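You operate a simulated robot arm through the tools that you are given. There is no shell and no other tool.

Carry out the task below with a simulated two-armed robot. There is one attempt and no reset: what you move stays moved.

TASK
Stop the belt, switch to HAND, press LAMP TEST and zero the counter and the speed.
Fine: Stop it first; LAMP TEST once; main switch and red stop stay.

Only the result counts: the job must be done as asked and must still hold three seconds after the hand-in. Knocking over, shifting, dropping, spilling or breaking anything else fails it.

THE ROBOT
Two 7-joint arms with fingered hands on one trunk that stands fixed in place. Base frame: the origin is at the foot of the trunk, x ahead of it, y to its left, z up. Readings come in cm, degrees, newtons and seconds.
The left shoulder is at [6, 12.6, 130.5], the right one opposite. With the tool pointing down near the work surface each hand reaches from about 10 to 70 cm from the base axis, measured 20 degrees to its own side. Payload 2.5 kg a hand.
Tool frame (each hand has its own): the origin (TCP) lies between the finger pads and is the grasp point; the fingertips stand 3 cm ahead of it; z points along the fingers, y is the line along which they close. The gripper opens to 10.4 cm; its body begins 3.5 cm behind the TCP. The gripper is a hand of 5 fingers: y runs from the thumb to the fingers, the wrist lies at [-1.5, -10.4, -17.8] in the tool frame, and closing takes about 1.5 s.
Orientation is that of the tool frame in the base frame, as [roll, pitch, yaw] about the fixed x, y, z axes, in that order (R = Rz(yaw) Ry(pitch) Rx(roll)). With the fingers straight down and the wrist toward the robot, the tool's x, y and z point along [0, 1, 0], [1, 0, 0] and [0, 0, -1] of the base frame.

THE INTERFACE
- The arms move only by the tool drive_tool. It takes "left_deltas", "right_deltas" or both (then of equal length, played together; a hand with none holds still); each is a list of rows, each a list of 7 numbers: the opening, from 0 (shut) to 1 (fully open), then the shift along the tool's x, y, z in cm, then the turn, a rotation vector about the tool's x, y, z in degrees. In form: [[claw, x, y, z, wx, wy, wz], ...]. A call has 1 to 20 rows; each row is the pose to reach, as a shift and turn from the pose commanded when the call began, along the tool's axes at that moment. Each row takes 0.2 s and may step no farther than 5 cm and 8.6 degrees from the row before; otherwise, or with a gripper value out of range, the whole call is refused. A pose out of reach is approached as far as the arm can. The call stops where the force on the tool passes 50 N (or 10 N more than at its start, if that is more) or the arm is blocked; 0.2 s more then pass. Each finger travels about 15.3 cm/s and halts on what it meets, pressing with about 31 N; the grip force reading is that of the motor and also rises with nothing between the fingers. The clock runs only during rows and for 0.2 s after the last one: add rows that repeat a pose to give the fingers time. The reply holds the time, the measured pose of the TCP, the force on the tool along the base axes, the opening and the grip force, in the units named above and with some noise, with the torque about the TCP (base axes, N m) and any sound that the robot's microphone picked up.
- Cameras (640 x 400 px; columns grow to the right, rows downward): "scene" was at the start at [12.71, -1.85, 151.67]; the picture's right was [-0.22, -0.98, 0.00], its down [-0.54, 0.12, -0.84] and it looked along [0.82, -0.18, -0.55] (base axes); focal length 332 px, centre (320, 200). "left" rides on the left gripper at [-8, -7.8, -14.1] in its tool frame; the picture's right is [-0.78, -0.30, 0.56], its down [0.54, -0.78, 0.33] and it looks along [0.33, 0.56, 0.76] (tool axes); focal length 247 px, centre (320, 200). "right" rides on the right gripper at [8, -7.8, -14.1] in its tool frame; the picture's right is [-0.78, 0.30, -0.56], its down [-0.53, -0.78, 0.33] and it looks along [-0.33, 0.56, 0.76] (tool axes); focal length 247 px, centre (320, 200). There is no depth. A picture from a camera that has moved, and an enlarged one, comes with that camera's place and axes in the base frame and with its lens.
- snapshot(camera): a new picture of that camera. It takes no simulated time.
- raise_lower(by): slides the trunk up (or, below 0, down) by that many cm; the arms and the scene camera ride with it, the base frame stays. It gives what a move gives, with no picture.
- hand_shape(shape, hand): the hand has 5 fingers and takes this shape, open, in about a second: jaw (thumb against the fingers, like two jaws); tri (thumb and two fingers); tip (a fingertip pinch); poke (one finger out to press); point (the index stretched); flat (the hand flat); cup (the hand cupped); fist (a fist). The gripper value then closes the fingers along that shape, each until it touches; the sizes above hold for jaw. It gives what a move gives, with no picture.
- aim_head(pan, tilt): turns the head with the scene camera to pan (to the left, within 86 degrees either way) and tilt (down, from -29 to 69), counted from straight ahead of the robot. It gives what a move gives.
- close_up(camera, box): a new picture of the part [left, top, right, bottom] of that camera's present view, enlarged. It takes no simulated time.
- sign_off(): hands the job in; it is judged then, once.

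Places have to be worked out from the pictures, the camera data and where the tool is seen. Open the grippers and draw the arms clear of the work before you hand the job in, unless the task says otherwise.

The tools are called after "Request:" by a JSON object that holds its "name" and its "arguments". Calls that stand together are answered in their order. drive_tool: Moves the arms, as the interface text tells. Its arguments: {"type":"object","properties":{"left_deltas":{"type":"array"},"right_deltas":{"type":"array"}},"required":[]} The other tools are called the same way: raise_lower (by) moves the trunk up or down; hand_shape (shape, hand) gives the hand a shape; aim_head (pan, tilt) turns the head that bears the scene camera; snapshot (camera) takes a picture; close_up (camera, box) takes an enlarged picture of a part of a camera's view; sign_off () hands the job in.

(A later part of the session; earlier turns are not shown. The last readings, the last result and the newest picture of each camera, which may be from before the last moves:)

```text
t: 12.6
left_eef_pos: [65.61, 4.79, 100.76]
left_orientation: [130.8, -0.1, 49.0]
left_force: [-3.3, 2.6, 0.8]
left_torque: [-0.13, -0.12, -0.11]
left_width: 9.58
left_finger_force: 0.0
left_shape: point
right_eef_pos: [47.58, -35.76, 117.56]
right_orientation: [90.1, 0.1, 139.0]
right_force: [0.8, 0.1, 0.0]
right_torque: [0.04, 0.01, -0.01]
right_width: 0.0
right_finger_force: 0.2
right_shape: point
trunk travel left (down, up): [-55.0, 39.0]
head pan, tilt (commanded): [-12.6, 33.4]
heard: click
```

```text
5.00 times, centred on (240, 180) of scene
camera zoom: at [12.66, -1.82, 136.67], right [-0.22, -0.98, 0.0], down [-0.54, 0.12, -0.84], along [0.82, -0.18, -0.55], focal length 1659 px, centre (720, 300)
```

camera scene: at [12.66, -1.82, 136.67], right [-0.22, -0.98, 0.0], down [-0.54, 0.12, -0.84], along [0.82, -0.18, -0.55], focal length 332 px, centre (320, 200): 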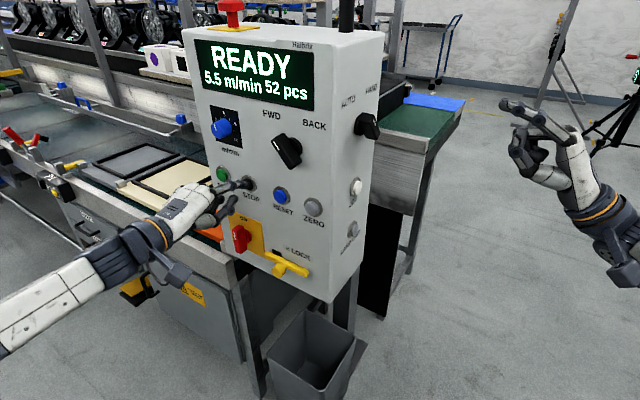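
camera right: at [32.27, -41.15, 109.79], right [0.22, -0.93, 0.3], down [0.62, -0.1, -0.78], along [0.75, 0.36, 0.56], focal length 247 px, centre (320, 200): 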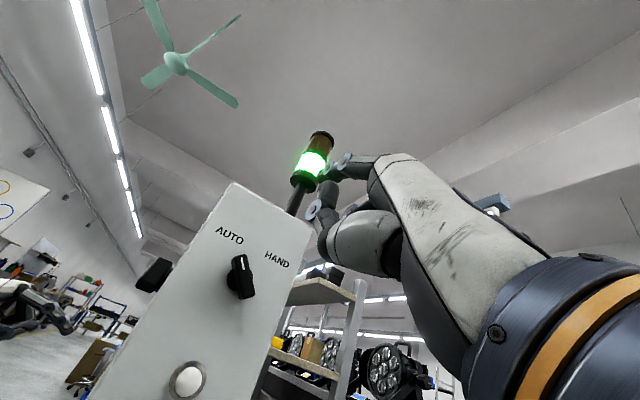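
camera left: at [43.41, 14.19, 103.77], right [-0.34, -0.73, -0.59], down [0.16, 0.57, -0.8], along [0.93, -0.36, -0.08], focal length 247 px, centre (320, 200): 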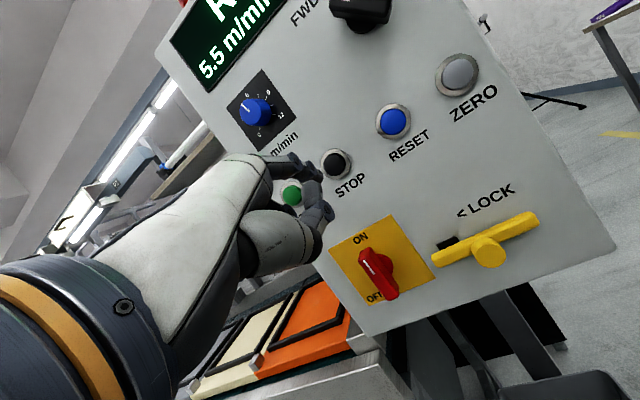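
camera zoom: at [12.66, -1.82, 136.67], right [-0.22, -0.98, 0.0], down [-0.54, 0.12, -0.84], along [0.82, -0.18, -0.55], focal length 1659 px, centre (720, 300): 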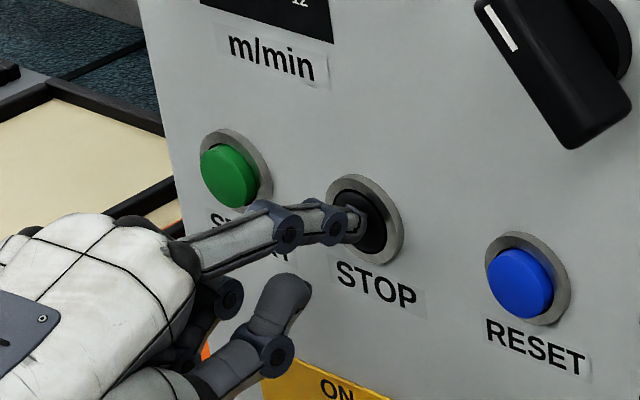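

A click was heard and the display changed from RUN to READY, so the belt is stopped. I draw the left hand back 6 cm, and pitch the right hand so its index points at the side face beside the AUTO/HAND selector.

Request:
{"name": "drive_tool", "arguments": {"left_deltas": [[1, 0, -0.786, -0.907, 0, 0, 0], [1, 0, -1.571, -1.814, 0, 0, 0], [1, 0, -2.357, -2.721, 0, 0, 0], [1, 0, -3.143, -3.628, 0, 0, 0], [1, 0, -3.928, -4.535, 0, 0, 0], [1, 0, -3.928, -4.535, 0, 0, 0]], "right_deltas": [[1, 0.25, -0.65, 1.28, 8.2, 0, 0], [1, 0.5, -1.3, 2.56, 16.4, 0, 0], [1, 0.75, -1.95, 3.84, 24.6, 0, 0], [1, 1.0, -2.6, 5.12, 32.8, 0, 0], [1, 1.25, -3.25, 6.4, 41, 0, 0], [1, 1.25, -3.25, 6.4, 41, 0, 0]]}}

Request:
{"name": "snapshot", "arguments": {"camera": "scene"}}

Request:
{"name": "snapshot", "arguments": {"camera": "right"}}

Request:
{"name": "close_up", "arguments": {"camera": "scene", "box": [320, 70, 480, 170]}}

Request:
{"name": "close_up", "arguments": {"camera": "right", "box": [160, 80, 400, 230]}}

```text
t: 13.9
left_eef_pos: [61.02, 8.75, 100.69]
left_orientation: [130.9, 0.0, 49.0]
left_force: [-0.1, 0.8, -1.1]
left_torque: [-0.02, 0.03, 0.01]
left_width: 9.61
left_finger_force: 0.1
left_shape: point
right_eef_pos: [50.75, -30.11, 114.3]
right_orientation: [131.2, 0.1, 139.0]
right_force: [-0.2, 0.4, -0.7]
right_torque: [-0.01, -0.03, -0.02]
right_width: 0.0
right_finger_force: 0.1
right_shape: point
trunk travel left (down, up): [-55.0, 39.0]
head pan, tilt (commanded): [-12.6, 33.4]
```

```text
taken
camera scene: at [12.71, -1.86, 136.67], right [-0.22, -0.98, 0.0], down [-0.54, 0.12, -0.83], along [0.82, -0.18, -0.55], focal length 332 px, centre (320, 200)
```

scene: 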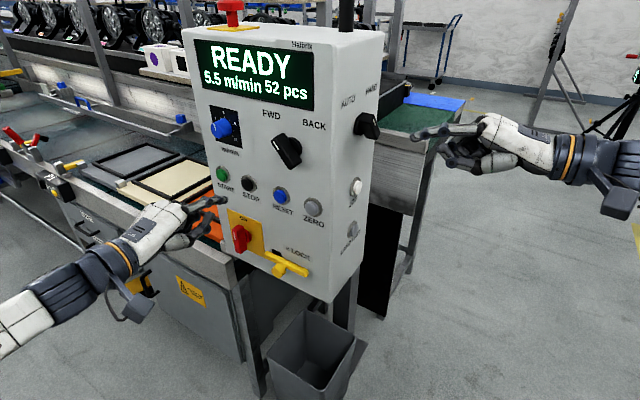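

```text
taken
camera right: at [34.41, -36.75, 117.87], right [0.44, -0.68, 0.59], down [0.23, -0.55, -0.8], along [0.87, 0.49, -0.08], focal length 247 px, centre (320, 200)
```

right: 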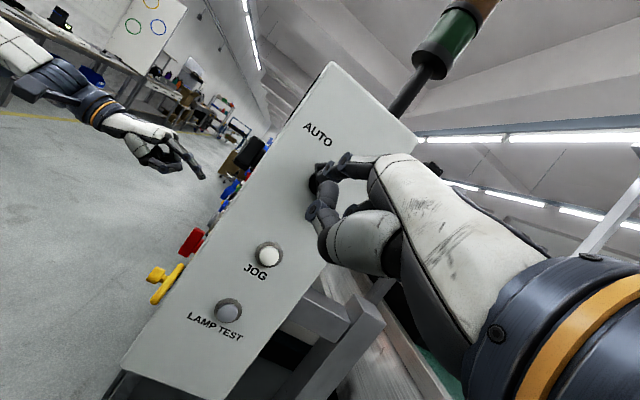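

```text
4.00 times, centred on (400, 120) of scene
camera zoom: at [12.71, -1.86, 136.67], right [-0.22, -0.98, 0.0], down [-0.54, 0.12, -0.83], along [0.82, -0.18, -0.55], focal length 1327 px, centre (0, 520)
```

zoom: 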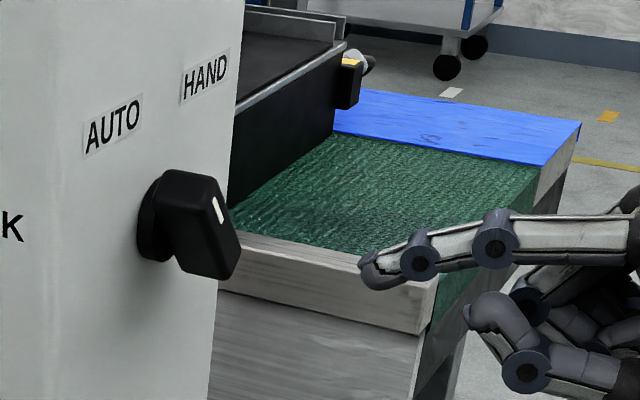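

```text
2.67 times, centred on (280, 155) of right
camera zoom: at [34.41, -36.75, 117.87], right [0.44, -0.68, 0.59], down [0.23, -0.55, -0.8], along [0.87, 0.49, -0.08], focal length 659 px, centre (427, 320)
```

zoom: 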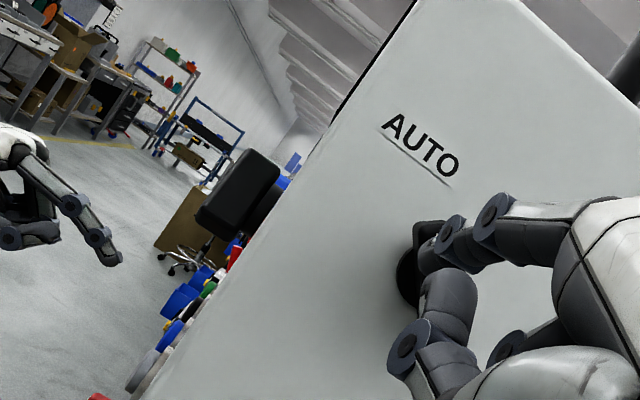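

The right index tip computes to about (53.2,-24.65,117.85), roughly 9.6 cm out from the selector base at about (61.9,-19.5,117). I shift it slightly left and down to clear the bar, then advance 5 cm and check.

Request:
{"name": "drive_tool", "arguments": {"right_deltas": [[1, 0.4, -0.23, 0.2, 0, 0, 0], [1, 0.4, 1.1, 1.7, 0, 0, 0], [1, 0.4, 3.07, 3.96, 0, 0, 0], [1, 0.4, 3.07, 3.96, 0, 0, 0]]}}

Request:
{"name": "close_up", "arguments": {"camera": "scene", "box": [320, 70, 480, 170]}}

Request:
{"name": "close_up", "arguments": {"camera": "right", "box": [200, 80, 440, 230]}}

Request:
{"name": "close_up", "arguments": {"camera": "left", "box": [240, 0, 640, 250]}}

```text
t: 14.9
left_eef_pos: [60.97, 8.73, 100.82]
left_orientation: [130.9, 0.0, 49.0]
left_force: [0.0, -0.1, 0.5]
left_torque: [0.02, -0.01, -0.03]
left_width: 9.59
left_finger_force: 0.0
left_shape: point
right_eef_pos: [53.68, -26.05, 114.15]
right_orientation: [131.1, 0.1, 138.9]
right_force: [0.2, -0.1, -0.4]
right_torque: [0.04, 0.02, -0.02]
right_width: 0.01
right_finger_force: 0.0
right_shape: point
trunk travel left (down, up): [-55.0, 39.0]
head pan, tilt (commanded): [-12.6, 33.4]
```

```text
4.00 times, centred on (400, 120) of scene
camera zoom: at [12.7, -1.86, 136.67], right [-0.22, -0.98, 0.0], down [-0.54, 0.12, -0.84], along [0.82, -0.18, -0.55], focal length 1327 px, centre (0, 520)
```

zoom: 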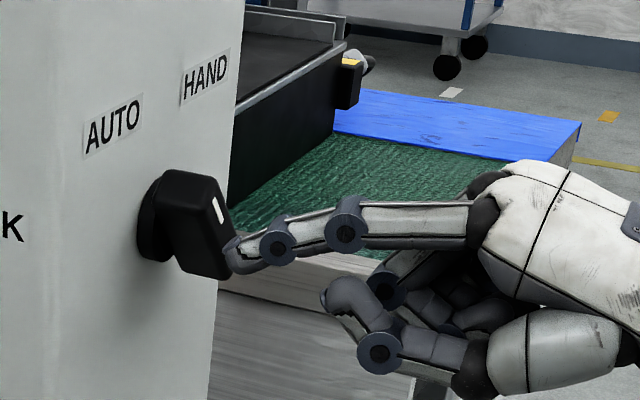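

```text
2.67 times, centred on (320, 155) of right
camera zoom: at [37.32, -32.7, 117.61], right [0.44, -0.68, 0.59], down [0.23, -0.55, -0.8], along [0.87, 0.49, -0.08], focal length 659 px, centre (320, 320)
```

zoom: 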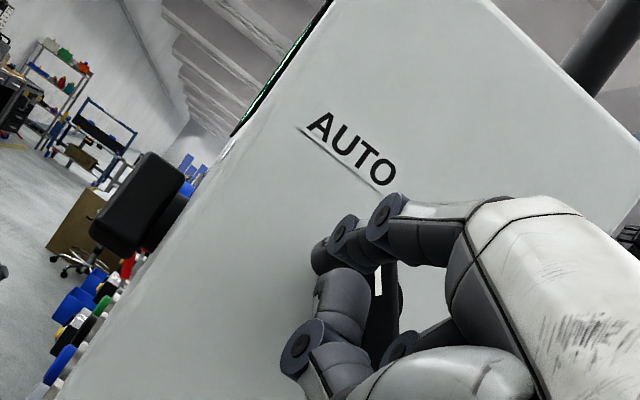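

```text
1.60 times, centred on (440, 125) of left
camera zoom: at [43.85, 12.98, 104.12], right [-0.34, -0.73, -0.59], down [0.16, 0.57, -0.8], along [0.93, -0.36, -0.08], focal length 395 px, centre (128, 320)
```

zoom: 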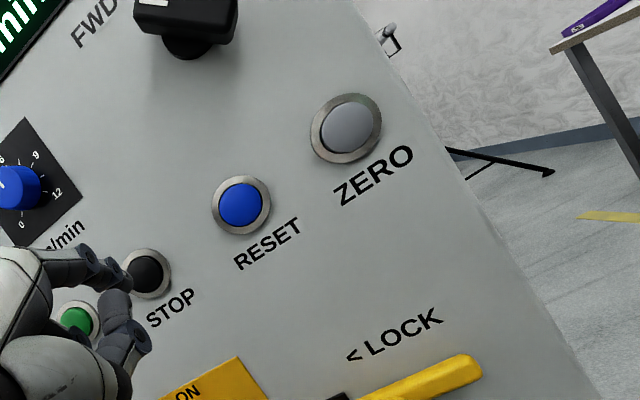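

The tip is now about 4.6 cm out from the base and to the left of the bar, clear of it. I advance 3 cm more so the fingertip sits beside the bar.

Request:
{"name": "drive_tool", "arguments": {"right_deltas": [[1, 0, 0.66, 0.75, 0, 0, 0], [1, 0, 1.32, 1.5, 0, 0, 0], [1, 0, 1.98, 2.26, 0, 0, 0], [1, 0, 1.98, 2.26, 0, 0, 0]]}}

Request:
{"name": "close_up", "arguments": {"camera": "scene", "box": [320, 70, 480, 170]}}

Request:
{"name": "close_up", "arguments": {"camera": "right", "box": [200, 80, 440, 230]}}

```text
t: 15.9
left_eef_pos: [61.04, 8.5, 100.76]
left_orientation: [130.8, -0.1, 49.0]
left_force: [0.0, -0.1, 0.1]
left_torque: [-0.02, 0.01, 0.01]
left_width: 9.61
left_finger_force: 0.2
left_shape: point
right_eef_pos: [55.73, -23.86, 114.1]
right_orientation: [131.1, 0.1, 139.0]
right_force: [0.1, 0.2, -1.0]
right_torque: [-0.02, -0.03, 0.02]
right_width: 0.01
right_finger_force: 0.1
right_shape: point
trunk travel left (down, up): [-55.0, 39.0]
head pan, tilt (commanded): [-12.6, 33.4]
```

```text
4.00 times, centred on (400, 120) of scene
camera zoom: at [12.71, -1.85, 136.67], right [-0.22, -0.98, 0.0], down [-0.54, 0.12, -0.84], along [0.82, -0.18, -0.55], focal length 1327 px, centre (0, 520)
```

zoom: 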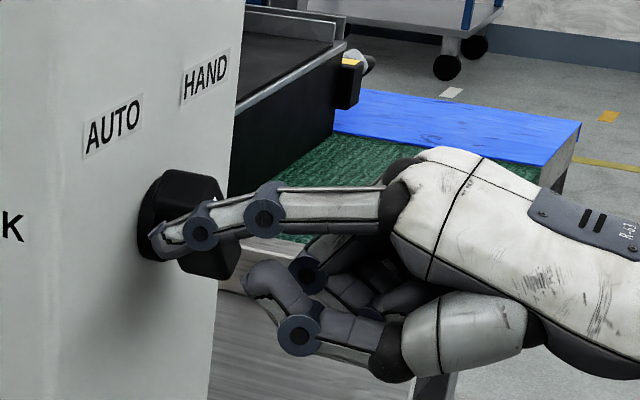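

```text
2.67 times, centred on (320, 155) of right
camera zoom: at [39.28, -30.45, 117.62], right [0.44, -0.68, 0.59], down [0.23, -0.55, -0.8], along [0.87, 0.49, -0.08], focal length 659 px, centre (320, 320)
```

zoom: 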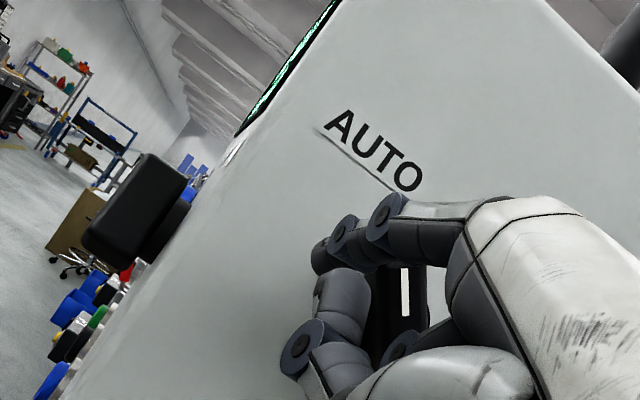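

The fingertip is beside the bar's left flank at face offset (-3.5, +0.65). I push along an arc to the right and over the top to swing the pointer from AUTO toward HAND.

Request:
{"name": "drive_tool", "arguments": {"right_deltas": [[1, -0.45, 0.1, -0.09, 0, 0, 0], [1, -0.85, 0.15, -0.13, 0, 0, 0], [1, -1.04, 0.45, -0.4, 0, 0, 0], [1, -1.23, 0.72, -0.63, 0, 0, 0], [1, -1.5, 0.96, -0.84, 0, 0, 0], [1, -1.8, 1.17, -1.02, 0, 0, 0], [1, -2.2, 1.35, -1.18, 0, 0, 0], [1, -2.65, 1.51, -1.31, 0, 0, 0], [1, -3.0, 1.56, -1.36, 0, 0, 0], [1, -3.37, 1.605, -1.4, 0, 0, 0]]}}

Request:
{"name": "snapshot", "arguments": {"camera": "scene"}}

Request:
{"name": "close_up", "arguments": {"camera": "scene", "box": [320, 70, 480, 170]}}

Request:
{"name": "close_up", "arguments": {"camera": "right", "box": [200, 80, 440, 230]}}

```text
t: 18.1
left_eef_pos: [61.06, 8.67, 100.72]
left_orientation: [130.9, 0.0, 49.1]
left_force: [0.6, -0.2, 0.7]
left_torque: [0.01, -0.02, 0.0]
left_width: 9.6
left_finger_force: 0.1
left_shape: point
right_eef_pos: [58.22, -25.98, 116.21]
right_orientation: [131.0, 0.1, 139.0]
right_force: [-0.7, 0.3, 0.9]
right_torque: [0.0, -0.03, 0.02]
right_width: 9.59
right_finger_force: 0.1
right_shape: point
trunk travel left (down, up): [-55.0, 39.0]
head pan, tilt (commanded): [-12.6, 33.4]
```

```text
taken
camera scene: at [12.72, -1.86, 136.67], right [-0.22, -0.98, 0.0], down [-0.54, 0.12, -0.83], along [0.81, -0.18, -0.55], focal length 332 px, centre (320, 200)
```

scene: 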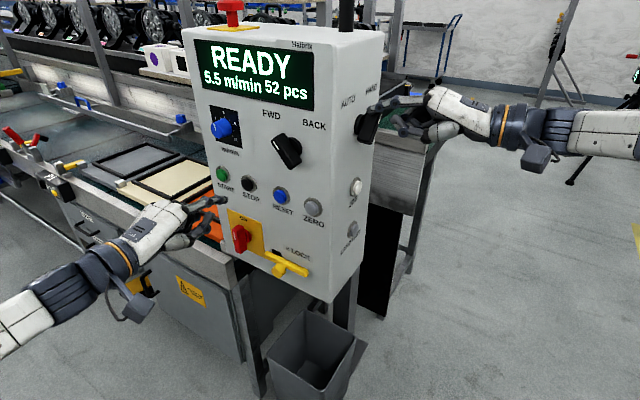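

```text
4.00 times, centred on (400, 120) of scene
camera zoom: at [12.72, -1.86, 136.67], right [-0.22, -0.98, 0.0], down [-0.54, 0.12, -0.83], along [0.81, -0.18, -0.55], focal length 1327 px, centre (0, 520)
```

zoom: 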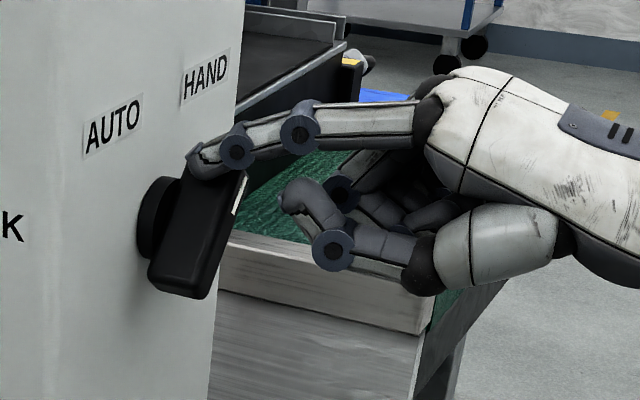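

```text
2.67 times, centred on (320, 155) of right
camera zoom: at [41.86, -32.66, 119.71], right [0.44, -0.68, 0.59], down [0.23, -0.55, -0.8], along [0.87, 0.49, -0.08], focal length 659 px, centre (320, 320)
```

zoom: 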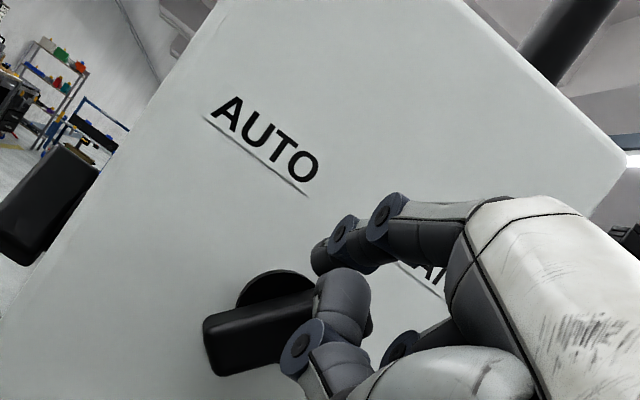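

The bar has swung across and now seems to point toward HAND at about +45°, with no force left on the finger. I back the finger out 5 cm and look at it unobstructed.

Request:
{"name": "drive_tool", "arguments": {"right_deltas": [[1, 0, -0.66, -0.75, 0, 0, 0], [1, 0, -1.65, -1.88, 0, 0, 0], [1, 0, -3.29, -3.77, 0, 0, 0], [1, 0, -4.6, -5.27, 0, 0, 0], [1, 0, -4.6, -5.27, 0, 0, 0]]}}

Request:
{"name": "close_up", "arguments": {"camera": "scene", "box": [320, 70, 480, 170]}}

Request:
{"name": "snapshot", "arguments": {"camera": "right"}}

Request:
{"name": "snapshot", "arguments": {"camera": "scene"}}

```text
t: 19.4
left_eef_pos: [61.14, 8.75, 100.67]
left_orientation: [130.9, 0.0, 49.0]
left_force: [-0.3, -0.5, -1.7]
left_torque: [-0.01, 0.01, 0.0]
left_width: 9.58
left_finger_force: 0.0
left_shape: point
right_eef_pos: [53.73, -31.37, 116.35]
right_orientation: [131.1, 0.1, 139.0]
right_force: [-0.1, 0.4, -1.0]
right_torque: [-0.01, 0.0, 0.02]
right_width: 9.6
right_finger_force: 0.1
right_shape: point
trunk travel left (down, up): [-55.0, 39.0]
head pan, tilt (commanded): [-12.6, 33.4]
```

```text
4.00 times, centred on (400, 120) of scene
camera zoom: at [12.71, -1.85, 136.67], right [-0.22, -0.98, 0.0], down [-0.54, 0.12, -0.83], along [0.82, -0.18, -0.55], focal length 1327 px, centre (0, 520)
```

zoom: 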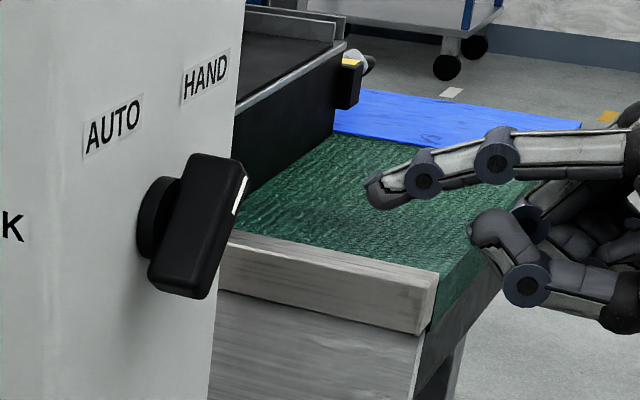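

```text
taken
camera right: at [37.23, -37.98, 119.75], right [0.44, -0.68, 0.59], down [0.23, -0.55, -0.8], along [0.87, 0.49, -0.08], focal length 247 px, centre (320, 200)
```

right: 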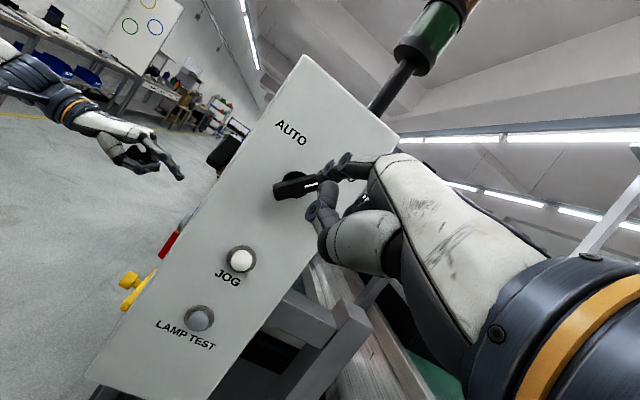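

```text
taken
camera scene: at [12.71, -1.85, 136.67], right [-0.22, -0.98, 0.0], down [-0.54, 0.12, -0.83], along [0.82, -0.18, -0.55], focal length 332 px, centre (320, 200)
```

scene: 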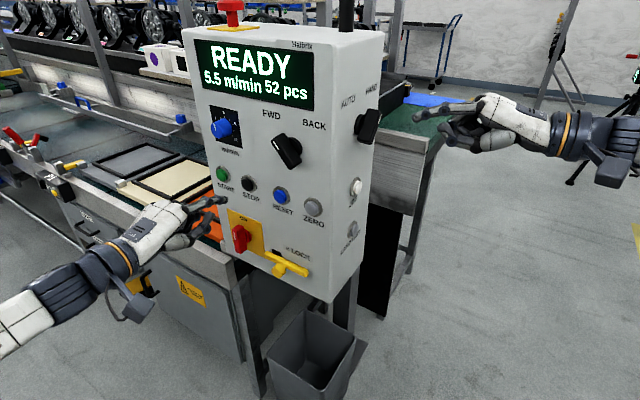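

The selector bar now points to HAND. LAMP TEST triangulates to about (62.3,-19.4,95.2), so I lower the right index to that height, staying about 9 cm out from the face so it passes JOG well clear.

Request:
{"name": "drive_tool", "arguments": {"right_deltas": [[1, -0.06, -3.1, 2.71, 0, 0, 0], [1, -0.11, -6.2, 5.41, 0, 0, 0], [1, -0.17, -9.31, 8.12, 0, 0, 0], [1, -0.23, -12.41, 10.83, 0, 0, 0], [1, -0.28, -15.51, 13.53, 0, 0, 0], [1, -0.34, -18.61, 16.24, 0, 0, 0], [1, -0.34, -18.61, 16.24, 0, 0, 0]]}}

Request:
{"name": "snapshot", "arguments": {"camera": "right"}}

Request:
{"name": "snapshot", "arguments": {"camera": "scene"}}

Request:
{"name": "close_up", "arguments": {"camera": "scene", "box": [320, 170, 480, 270]}}

Request:
{"name": "close_up", "arguments": {"camera": "right", "box": [200, 60, 440, 210]}}

```text
t: 20.9
left_eef_pos: [60.91, 8.64, 100.81]
left_orientation: [131.0, -0.1, 48.9]
left_force: [0.6, -1.1, 1.5]
left_torque: [0.0, -0.03, 0.0]
left_width: 9.6
left_finger_force: 0.0
left_shape: point
right_eef_pos: [51.05, -29.78, 97.49]
right_orientation: [131.1, 0.2, 139.0]
right_force: [0.9, -0.2, 0.3]
right_torque: [-0.02, 0.01, -0.01]
right_width: 9.62
right_finger_force: 0.0
right_shape: point
right hand out of reach, approached as far as the arm can: row 4, 5, 6, 7
trunk travel left (down, up): [-55.0, 39.0]
head pan, tilt (commanded): [-12.6, 33.4]
```

```text
taken
camera right: at [34.76, -36.41, 100.99], right [0.44, -0.68, 0.59], down [0.24, -0.55, -0.8], along [0.87, 0.49, -0.08], focal length 247 px, centre (320, 200)
```

right: 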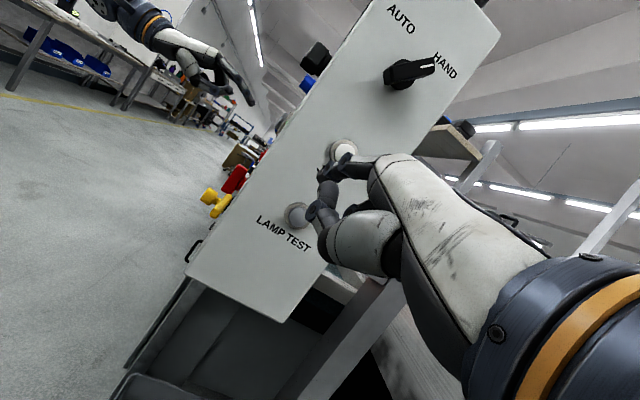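

```text
taken
camera scene: at [12.72, -1.86, 136.67], right [-0.22, -0.98, 0.0], down [-0.54, 0.12, -0.83], along [0.82, -0.18, -0.55], focal length 332 px, centre (320, 200)
```

scene: 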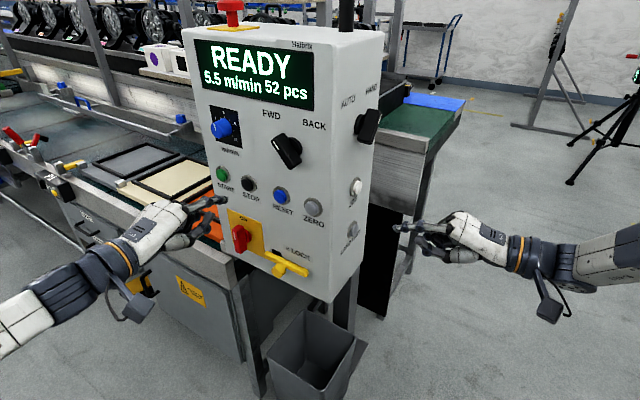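

```text
4.00 times, centred on (400, 220) of scene
camera zoom: at [12.72, -1.86, 136.67], right [-0.22, -0.98, 0.0], down [-0.54, 0.12, -0.83], along [0.82, -0.18, -0.55], focal length 1327 px, centre (0, 120)
```

zoom: 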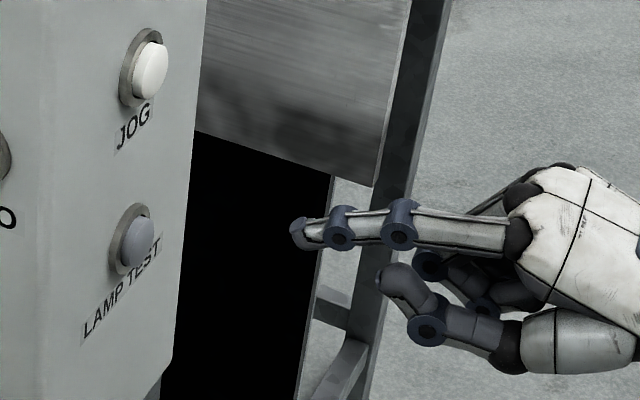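

```text
2.67 times, centred on (320, 135) of right
camera zoom: at [34.76, -36.41, 100.99], right [0.44, -0.68, 0.59], down [0.24, -0.55, -0.8], along [0.87, 0.49, -0.08], focal length 659 px, centre (320, 373)
```

zoom: 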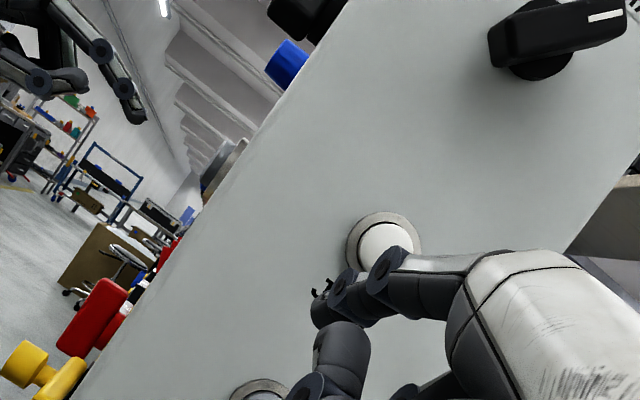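

The right arm ran out of reach about 6 cm above LAMP TEST height, so I need the trunk lower. First I draw the left hand back another 8 cm, well clear of the main switch, and lift the right hand 20 cm. Then I'll lower the trunk.

Request:
{"name": "drive_tool", "arguments": {"left_deltas": [[1, 0, -1.05, -1.21, 0, 0, 0], [1, 0, -2.1, -2.42, 0, 0, 0], [1, 0, -3.15, -3.63, 0, 0, 0], [1, 0, -4.2, -4.84, 0, 0, 0], [1, 0, -5.24, -6.05, 0, 0, 0], [1, 0, -5.24, -6.05, 0, 0, 0]], "right_deltas": [[1, 0, 3.01, -2.63, 0, 0, 0], [1, 0, 6.03, -5.26, 0, 0, 0], [1, 0, 9.04, -7.89, 0, 0, 0], [1, 0, 12.06, -10.52, 0, 0, 0], [1, 0, 15.07, -13.15, 0, 0, 0], [1, 0, 15.07, -13.15, 0, 0, 0]]}}

```text
t: 22.4
left_eef_pos: [54.95, 13.91, 100.83]
left_orientation: [131.0, 0.0, 48.8]
left_force: [-0.2, -0.6, 0.1]
left_torque: [-0.03, 0.0, -0.03]
left_width: 9.61
left_finger_force: 0.0
left_shape: point
right_eef_pos: [51.16, -29.72, 117.68]
right_orientation: [131.1, 0.0, 138.9]
right_force: [0.2, -0.1, -0.1]
right_torque: [0.01, 0.03, 0.01]
right_width: 9.6
right_finger_force: 0.0
right_shape: point
trunk travel left (down, up): [-55.0, 39.0]
head pan, tilt (commanded): [-12.6, 33.4]
```

The right hand is at TCP (51.2,-29.7,117.7) and the left is well back. I lower the trunk 20 cm, which brings the right fingertip to about z=101, still about 10 cm off the face.

Request:
{"name": "raise_lower", "arguments": {"by": -20}}

Request:
{"name": "snapshot", "arguments": {"camera": "scene"}}

Request:
{"name": "snapshot", "arguments": {"camera": "right"}}

Request:
{"name": "snapshot", "arguments": {"camera": "left"}}

```text
t: 24.5
left_eef_pos: [55.04, 13.97, 80.7]
left_orientation: [130.8, -0.1, 48.9]
left_force: [0.6, -0.5, -0.2]
left_torque: [-0.01, 0.01, 0.0]
left_width: 9.6
left_finger_force: 0.0
left_shape: point
right_eef_pos: [51.11, -29.64, 97.52]
right_orientation: [131.2, 0.1, 139.0]
right_force: [-0.6, -0.3, 0.3]
right_torque: [-0.01, -0.01, -0.05]
right_width: 9.58
right_finger_force: 0.1
right_shape: point
trunk travel left (down, up): [-35.0, 59.0]
head pan, tilt (commanded): [-12.6, 33.4]
```

```text
taken
camera scene: at [12.71, -1.85, 116.67], right [-0.22, -0.98, 0.0], down [-0.54, 0.12, -0.84], along [0.82, -0.18, -0.55], focal length 332 px, centre (320, 200)
```

scene: 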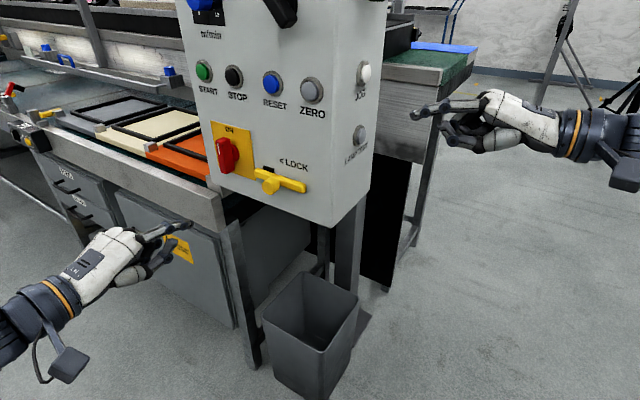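

```text
taken
camera right: at [34.74, -36.38, 101.0], right [0.44, -0.68, 0.59], down [0.23, -0.55, -0.8], along [0.87, 0.49, -0.08], focal length 247 px, centre (320, 200)
```

right: 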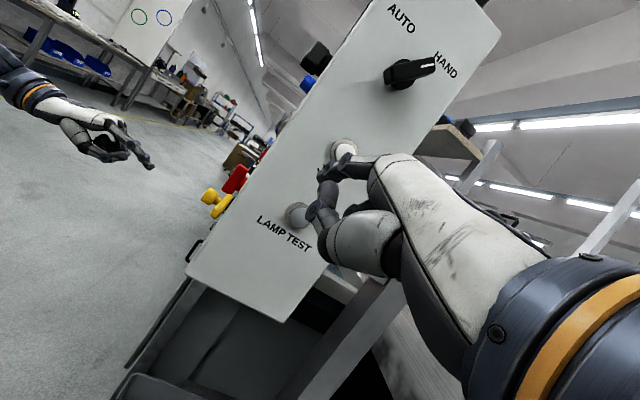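

```text
taken
camera left: at [37.83, 18.25, 84.13], right [-0.34, -0.73, -0.59], down [0.16, 0.57, -0.8], along [0.93, -0.36, -0.08], focal length 247 px, centre (320, 200)
```

left: 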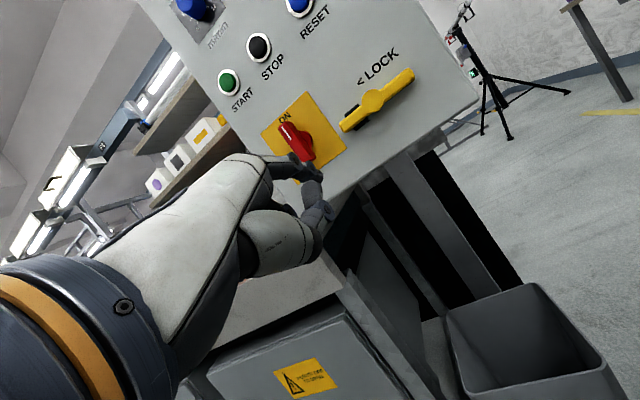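

The selector clearly sits at HAND. LAMP TEST is at about (61.6,-19.5,95.5) and the tip at about (53.6,-24.2,101.2). I go down and sideways first, then 4.5 cm forward, and check again before pressing.

Request:
{"name": "drive_tool", "arguments": {"right_deltas": [[1, -1.5, -2.19, 1.91, 0, 0, 0], [1, -2.98, -4.37, 3.81, 0, 0, 0], [1, -2.98, -2.89, 5.51, 0, 0, 0], [1, -2.98, -1.41, 7.2, 0, 0, 0], [1, -2.98, -1.41, 7.2, 0, 0, 0]]}}

Request:
{"name": "close_up", "arguments": {"camera": "scene", "box": [320, 90, 440, 165]}}

Request:
{"name": "close_up", "arguments": {"camera": "right", "box": [240, 110, 400, 210]}}

```text
t: 25.7
left_eef_pos: [55.08, 13.91, 80.74]
left_orientation: [130.9, 0.0, 49.1]
left_force: [0.6, 0.0, -0.6]
left_torque: [-0.03, 0.03, -0.04]
left_width: 9.6
left_finger_force: 0.0
left_shape: point
right_eef_pos: [56.42, -28.3, 91.69]
right_orientation: [131.1, 0.1, 139.1]
right_force: [-0.1, 0.7, 1.7]
right_torque: [0.0, 0.04, 0.0]
right_width: 9.6
right_finger_force: 0.1
right_shape: point
trunk travel left (down, up): [-35.0, 59.0]
head pan, tilt (commanded): [-12.6, 33.4]
```

```text
5.33 times, centred on (380, 128) of scene
camera zoom: at [12.72, -1.84, 116.66], right [-0.22, -0.98, 0.0], down [-0.54, 0.12, -0.83], along [0.82, -0.18, -0.55], focal length 1769 px, centre (0, 587)
```

zoom: 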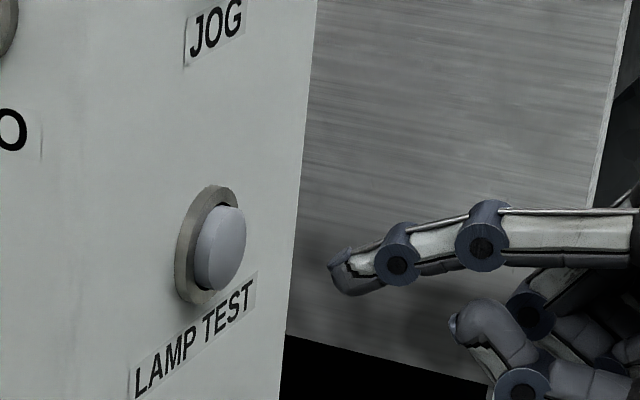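

```text
4.00 times, centred on (320, 160) of right
camera zoom: at [39.97, -34.92, 95.15], right [0.44, -0.68, 0.59], down [0.23, -0.55, -0.8], along [0.87, 0.49, -0.08], focal length 988 px, centre (320, 360)
```

zoom: 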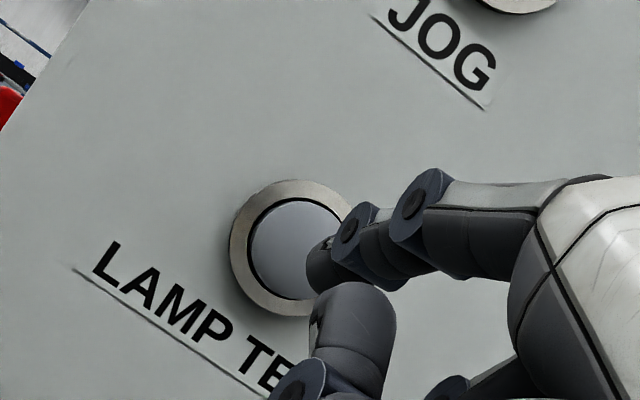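

LAMP TEST's cap is at (61.8,-19.9,95.15) and the tip at (58.85,-22.8,95.25), so I need -0.3 cm lateral and about 4.1 cm forward. I do one steady slow press up to 4.15 cm.

Request:
{"name": "drive_tool", "arguments": {"right_deltas": [[1, -0.3, 0.986, 1.13, 0, 0, 0], [1, -0.3, 1.644, 1.884, 0, 0, 0], [1, -0.3, 2.104, 2.412, 0, 0, 0], [1, -0.3, 2.301, 2.638, 0, 0, 0], [1, -0.3, 2.432, 2.788, 0, 0, 0], [1, -0.3, 2.531, 2.901, 0, 0, 0], [1, -0.3, 2.63, 3.014, 0, 0, 0], [1, -0.3, 2.728, 3.127, 0, 0, 0]]}}

Request:
{"name": "close_up", "arguments": {"camera": "scene", "box": [320, 90, 440, 165]}}

Request:
{"name": "snapshot", "arguments": {"camera": "right"}}

Request:
{"name": "snapshot", "arguments": {"camera": "scene"}}

```text
t: 27.5
left_eef_pos: [55.02, 13.83, 80.89]
left_orientation: [130.9, -0.2, 49.1]
left_force: [0.2, 0.1, -0.1]
left_torque: [0.0, 0.01, 0.0]
left_width: 9.6
left_finger_force: 0.1
left_shape: point
right_eef_pos: [59.2, -25.61, 92.01]
right_orientation: [130.6, 0.1, 138.8]
right_force: [-16.9, -16.8, 6.0]
right_torque: [0.92, -0.74, 0.37]
right_width: 9.58
right_finger_force: 0.1
right_shape: point
trunk travel left (down, up): [-35.0, 59.0]
head pan, tilt (commanded): [-12.6, 33.4]
heard: click
```

```text
5.33 times, centred on (380, 128) of scene
camera zoom: at [12.5, -2.0, 116.7], right [-0.22, -0.98, 0.0], down [-0.54, 0.12, -0.84], along [0.82, -0.18, -0.55], focal length 1769 px, centre (0, 587)
```

zoom: 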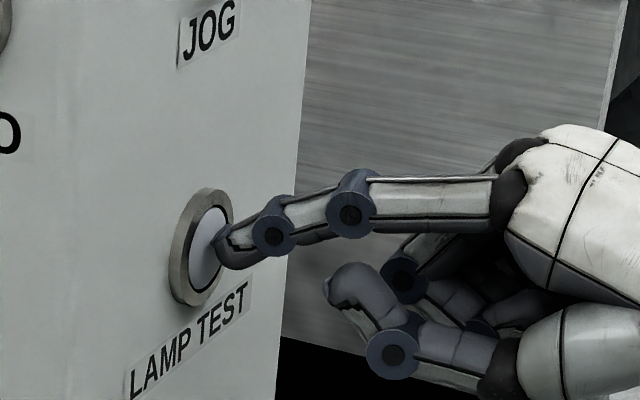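

```text
taken
camera right: at [42.73, -32.21, 95.32], right [0.43, -0.68, 0.59], down [0.24, -0.54, -0.8], along [0.87, 0.49, -0.07], focal length 247 px, centre (320, 200)
```

right: 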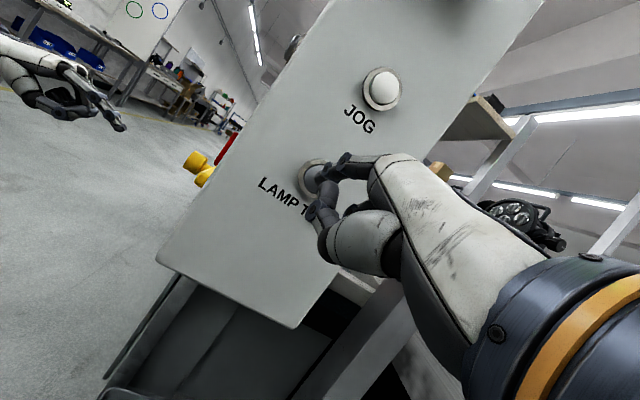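

```text
taken
camera scene: at [12.5, -2.0, 116.7], right [-0.22, -0.98, 0.0], down [-0.54, 0.12, -0.84], along [0.82, -0.18, -0.55], focal length 332 px, centre (320, 200)
```

scene: 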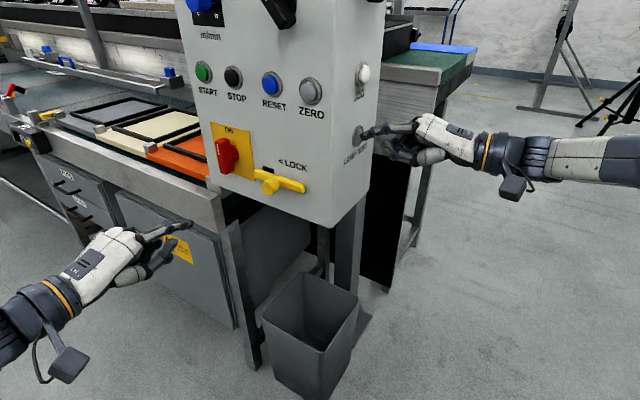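

One click was heard and the LAMP TEST cap is fully in. I withdraw the right finger straight back so it releases cleanly and isn't pressed again.

Request:
{"name": "drive_tool", "arguments": {"right_deltas": [[1, 0, -0.986, -1.13, 0, 0, 0], [1, 0, -2.63, -3.01, 0, 0, 0], [1, 0, -5.26, -6.03, 0, 0, 0], [1, 0, -7.89, -9.04, 0, 0, 0], [1, 0, -7.89, -9.04, 0, 0, 0]]}}

Request:
{"name": "snapshot", "arguments": {"camera": "scene"}}

Request:
{"name": "snapshot", "arguments": {"camera": "right"}}

```text
t: 28.7
left_eef_pos: [55.0, 13.96, 80.7]
left_orientation: [130.9, -0.1, 48.9]
left_force: [-0.2, 0.3, -0.1]
left_torque: [-0.02, 0.0, 0.0]
left_width: 9.58
left_finger_force: 0.1
left_shape: point
right_eef_pos: [51.45, -34.51, 91.69]
right_orientation: [131.1, 0.0, 139.1]
right_force: [0.8, -0.1, 0.7]
right_torque: [0.02, -0.02, -0.01]
right_width: 9.59
right_finger_force: 0.0
right_shape: point
trunk travel left (down, up): [-35.0, 59.0]
head pan, tilt (commanded): [-12.6, 33.4]
```

```text
taken
camera scene: at [12.7, -1.87, 116.67], right [-0.22, -0.98, 0.0], down [-0.54, 0.12, -0.84], along [0.82, -0.18, -0.55], focal length 332 px, centre (320, 200)
```

scene: 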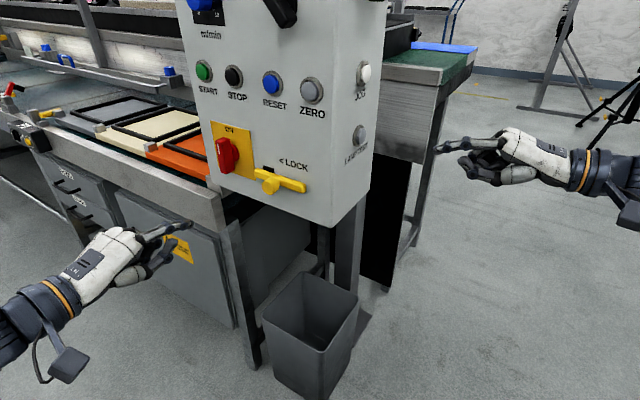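

```text
taken
camera right: at [34.98, -41.15, 95.17], right [0.44, -0.68, 0.59], down [0.23, -0.55, -0.8], along [0.87, 0.49, -0.08], focal length 247 px, centre (320, 200)
```

right: 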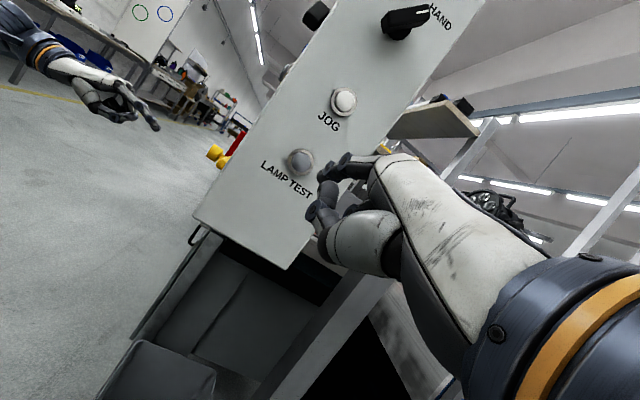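

LAMP TEST is released and the selector still points at HAND. Next is ZERO, so I raise the trunk 20 cm again to bring the left hand back to button-row height. Both hands are well clear of the box.

Request:
{"name": "raise_lower", "arguments": {"by": 20}}

Request:
{"name": "snapshot", "arguments": {"camera": "scene"}}

Request:
{"name": "snapshot", "arguments": {"camera": "left"}}

Request:
{"name": "close_up", "arguments": {"camera": "scene", "box": [200, 100, 360, 200]}}

```text
t: 30.9
left_eef_pos: [55.02, 13.9, 100.63]
left_orientation: [130.9, -0.1, 49.2]
left_force: [0.1, -0.6, -0.3]
left_torque: [-0.02, 0.0, -0.01]
left_width: 9.61
left_finger_force: 0.0
left_shape: point
right_eef_pos: [51.41, -34.61, 111.75]
right_orientation: [131.1, 0.0, 139.2]
right_force: [-1.0, -0.5, -0.7]
right_torque: [0.01, 0.0, 0.0]
right_width: 9.6
right_finger_force: 0.0
right_shape: point
trunk travel left (down, up): [-55.0, 39.0]
head pan, tilt (commanded): [-12.6, 33.4]
```

```text
taken
camera scene: at [12.71, -1.85, 136.66], right [-0.22, -0.98, 0.0], down [-0.54, 0.12, -0.83], along [0.82, -0.18, -0.55], focal length 332 px, centre (320, 200)
```

scene: 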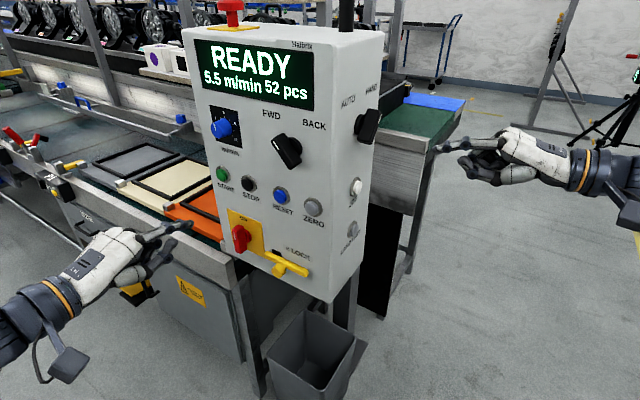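

```text
taken
camera left: at [37.83, 18.24, 104.12], right [-0.34, -0.73, -0.59], down [0.16, 0.57, -0.8], along [0.93, -0.36, -0.08], focal length 247 px, centre (320, 200)
```

left: 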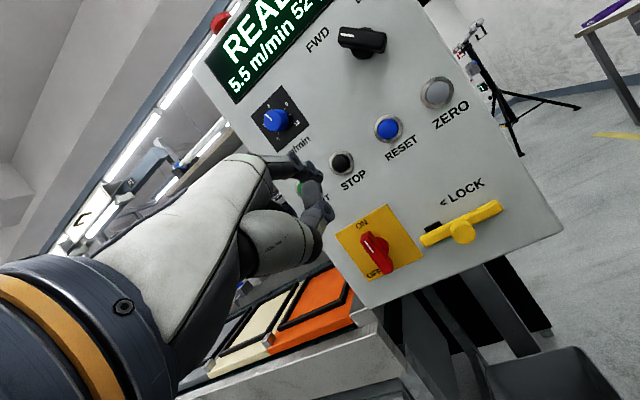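

```text
4.00 times, centred on (280, 150) of scene
camera zoom: at [12.71, -1.85, 136.66], right [-0.22, -0.98, 0.0], down [-0.54, 0.12, -0.83], along [0.82, -0.18, -0.55], focal length 1327 px, centre (480, 400)
```

zoom: 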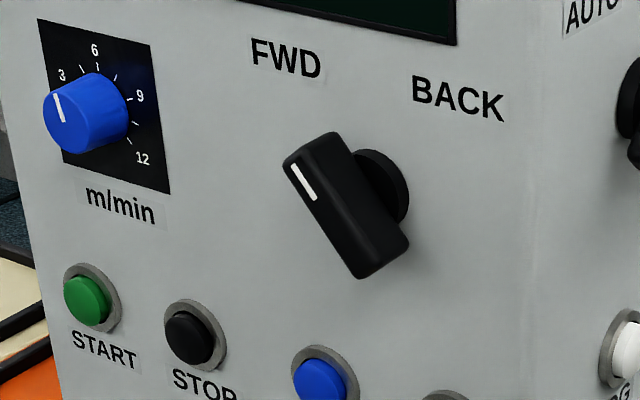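

Display still shows READY and 52 pcs. ZERO's cap is at about (58.9,-10.9,104.1), 14.5 cm to the side of and 13.5 cm ahead of the left fingertip. I move sideways and 8 cm forward, stopping about 5.5 cm in front of it.

Request:
{"name": "drive_tool", "arguments": {"left_deltas": [[1, -3.6, 1.31, 1.51, 0, 0, 0], [1, -7.2, 2.62, 3.02, 0, 0, 0], [1, -10.8, 3.93, 4.54, 0, 0, 0], [1, -14.4, 5.24, 6.05, 0, 0, 0], [1, -14.4, 5.24, 6.05, 0, 0, 0]]}}

Request:
{"name": "close_up", "arguments": {"camera": "left", "box": [240, 100, 400, 200]}}

Request:
{"name": "snapshot", "arguments": {"camera": "scene"}}

Request:
{"name": "close_up", "arguments": {"camera": "scene", "box": [240, 160, 360, 235]}}

```text
t: 32.1
left_eef_pos: [51.57, -2.21, 100.7]
left_orientation: [131.0, -0.1, 49.1]
left_force: [0.6, 0.2, -0.4]
left_torque: [0.02, -0.02, 0.01]
left_width: 9.56
left_finger_force: 0.1
left_shape: point
right_eef_pos: [51.48, -34.47, 111.61]
right_orientation: [131.1, 0.1, 139.0]
right_force: [0.2, -0.2, 0.2]
right_torque: [0.0, -0.01, 0.02]
right_width: 9.61
right_finger_force: 0.0
right_shape: point
trunk travel left (down, up): [-55.0, 39.0]
head pan, tilt (commanded): [-12.6, 33.4]
```

```text
4.00 times, centred on (320, 150) of left
camera zoom: at [34.42, 2.12, 104.1], right [-0.34, -0.73, -0.59], down [0.16, 0.57, -0.8], along [0.93, -0.36, -0.08], focal length 988 px, centre (320, 400)
```

zoom: 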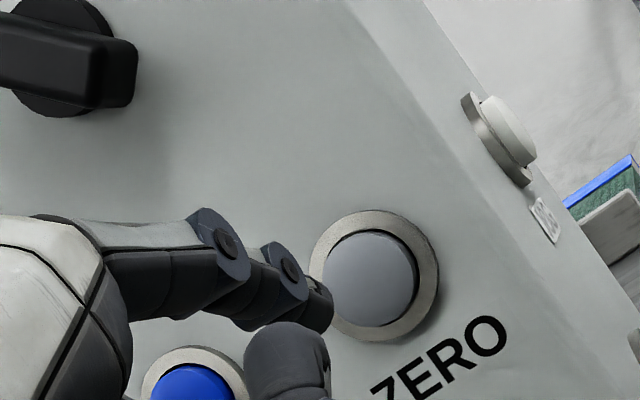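

```text
taken
camera scene: at [12.71, -1.85, 136.67], right [-0.22, -0.98, 0.0], down [-0.54, 0.12, -0.84], along [0.82, -0.18, -0.55], focal length 332 px, centre (320, 200)
```

scene: 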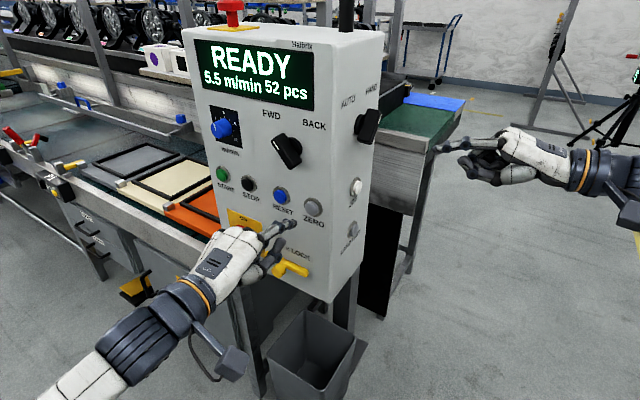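

```text
5.33 times, centred on (300, 198) of scene
camera zoom: at [12.71, -1.85, 136.67], right [-0.22, -0.98, 0.0], down [-0.54, 0.12, -0.84], along [0.82, -0.18, -0.55], focal length 1769 px, centre (427, 213)
```

zoom: 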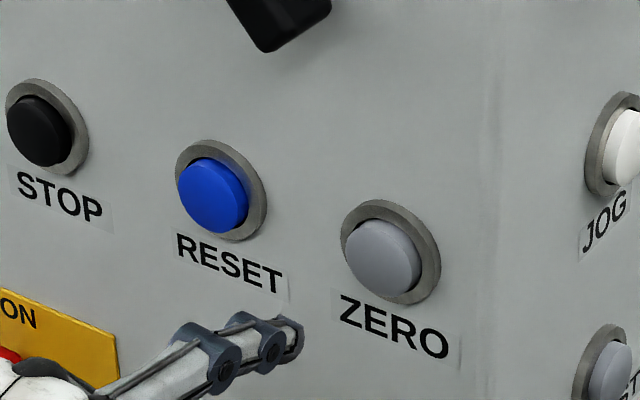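

ZERO lies in the same plane as STOP, about 6 cm ahead of the tip and 0.3 cm lower. I press it in with a slow final approach.

Request:
{"name": "drive_tool", "arguments": {"left_deltas": [[1, 0.1, 1.41, 2.09, 0, 0, 0], [1, 0.1, 2.72, 3.6, 0, 0, 0], [1, 0.1, 3.243, 4.202, 0, 0, 0], [1, 0.1, 3.439, 4.429, 0, 0, 0], [1, 0.1, 3.57, 4.58, 0, 0, 0], [1, 0.1, 3.668, 4.694, 0, 0, 0], [1, 0.1, 3.767, 4.807, 0, 0, 0]]}}

Request:
{"name": "snapshot", "arguments": {"camera": "scene"}}

Request:
{"name": "close_up", "arguments": {"camera": "scene", "box": [240, 160, 360, 235]}}

```text
t: 33.7
left_eef_pos: [56.07, -5.86, 100.78]
left_orientation: [130.4, -0.1, 49.0]
left_force: [-24.9, 23.4, 10.6]
left_torque: [-1.02, -0.95, -0.36]
left_width: 9.6
left_finger_force: 0.1
left_shape: point
right_eef_pos: [51.09, -34.24, 112.03]
right_orientation: [130.9, 0.3, 139.0]
right_force: [-0.3, 0.7, -0.8]
right_torque: [0.0, 0.01, -0.02]
right_width: 9.6
right_finger_force: 0.1
right_shape: point
trunk travel left (down, up): [-55.0, 39.0]
head pan, tilt (commanded): [-12.6, 33.4]
heard: click
```

```text
taken
camera scene: at [12.26, -1.53, 136.73], right [-0.22, -0.98, 0.0], down [-0.53, 0.12, -0.84], along [0.82, -0.18, -0.55], focal length 332 px, centre (320, 200)
```

scene: 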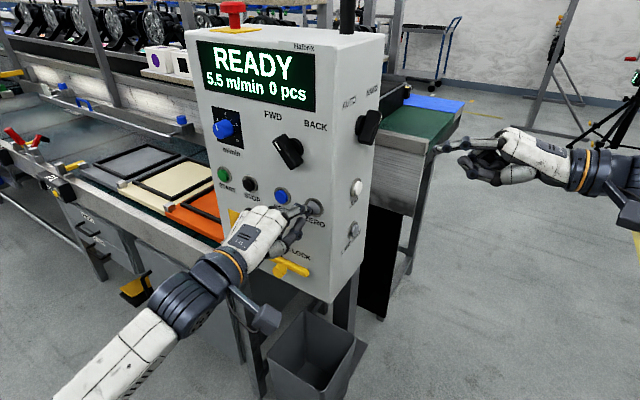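

```text
5.33 times, centred on (300, 198) of scene
camera zoom: at [12.26, -1.53, 136.73], right [-0.22, -0.98, 0.0], down [-0.53, 0.12, -0.84], along [0.82, -0.18, -0.55], focal length 1769 px, centre (427, 213)
```

zoom: 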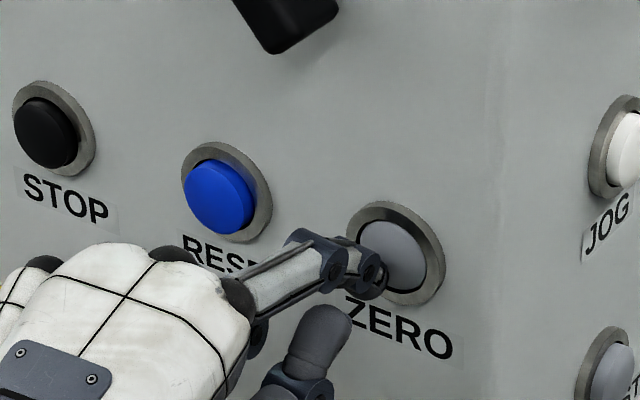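

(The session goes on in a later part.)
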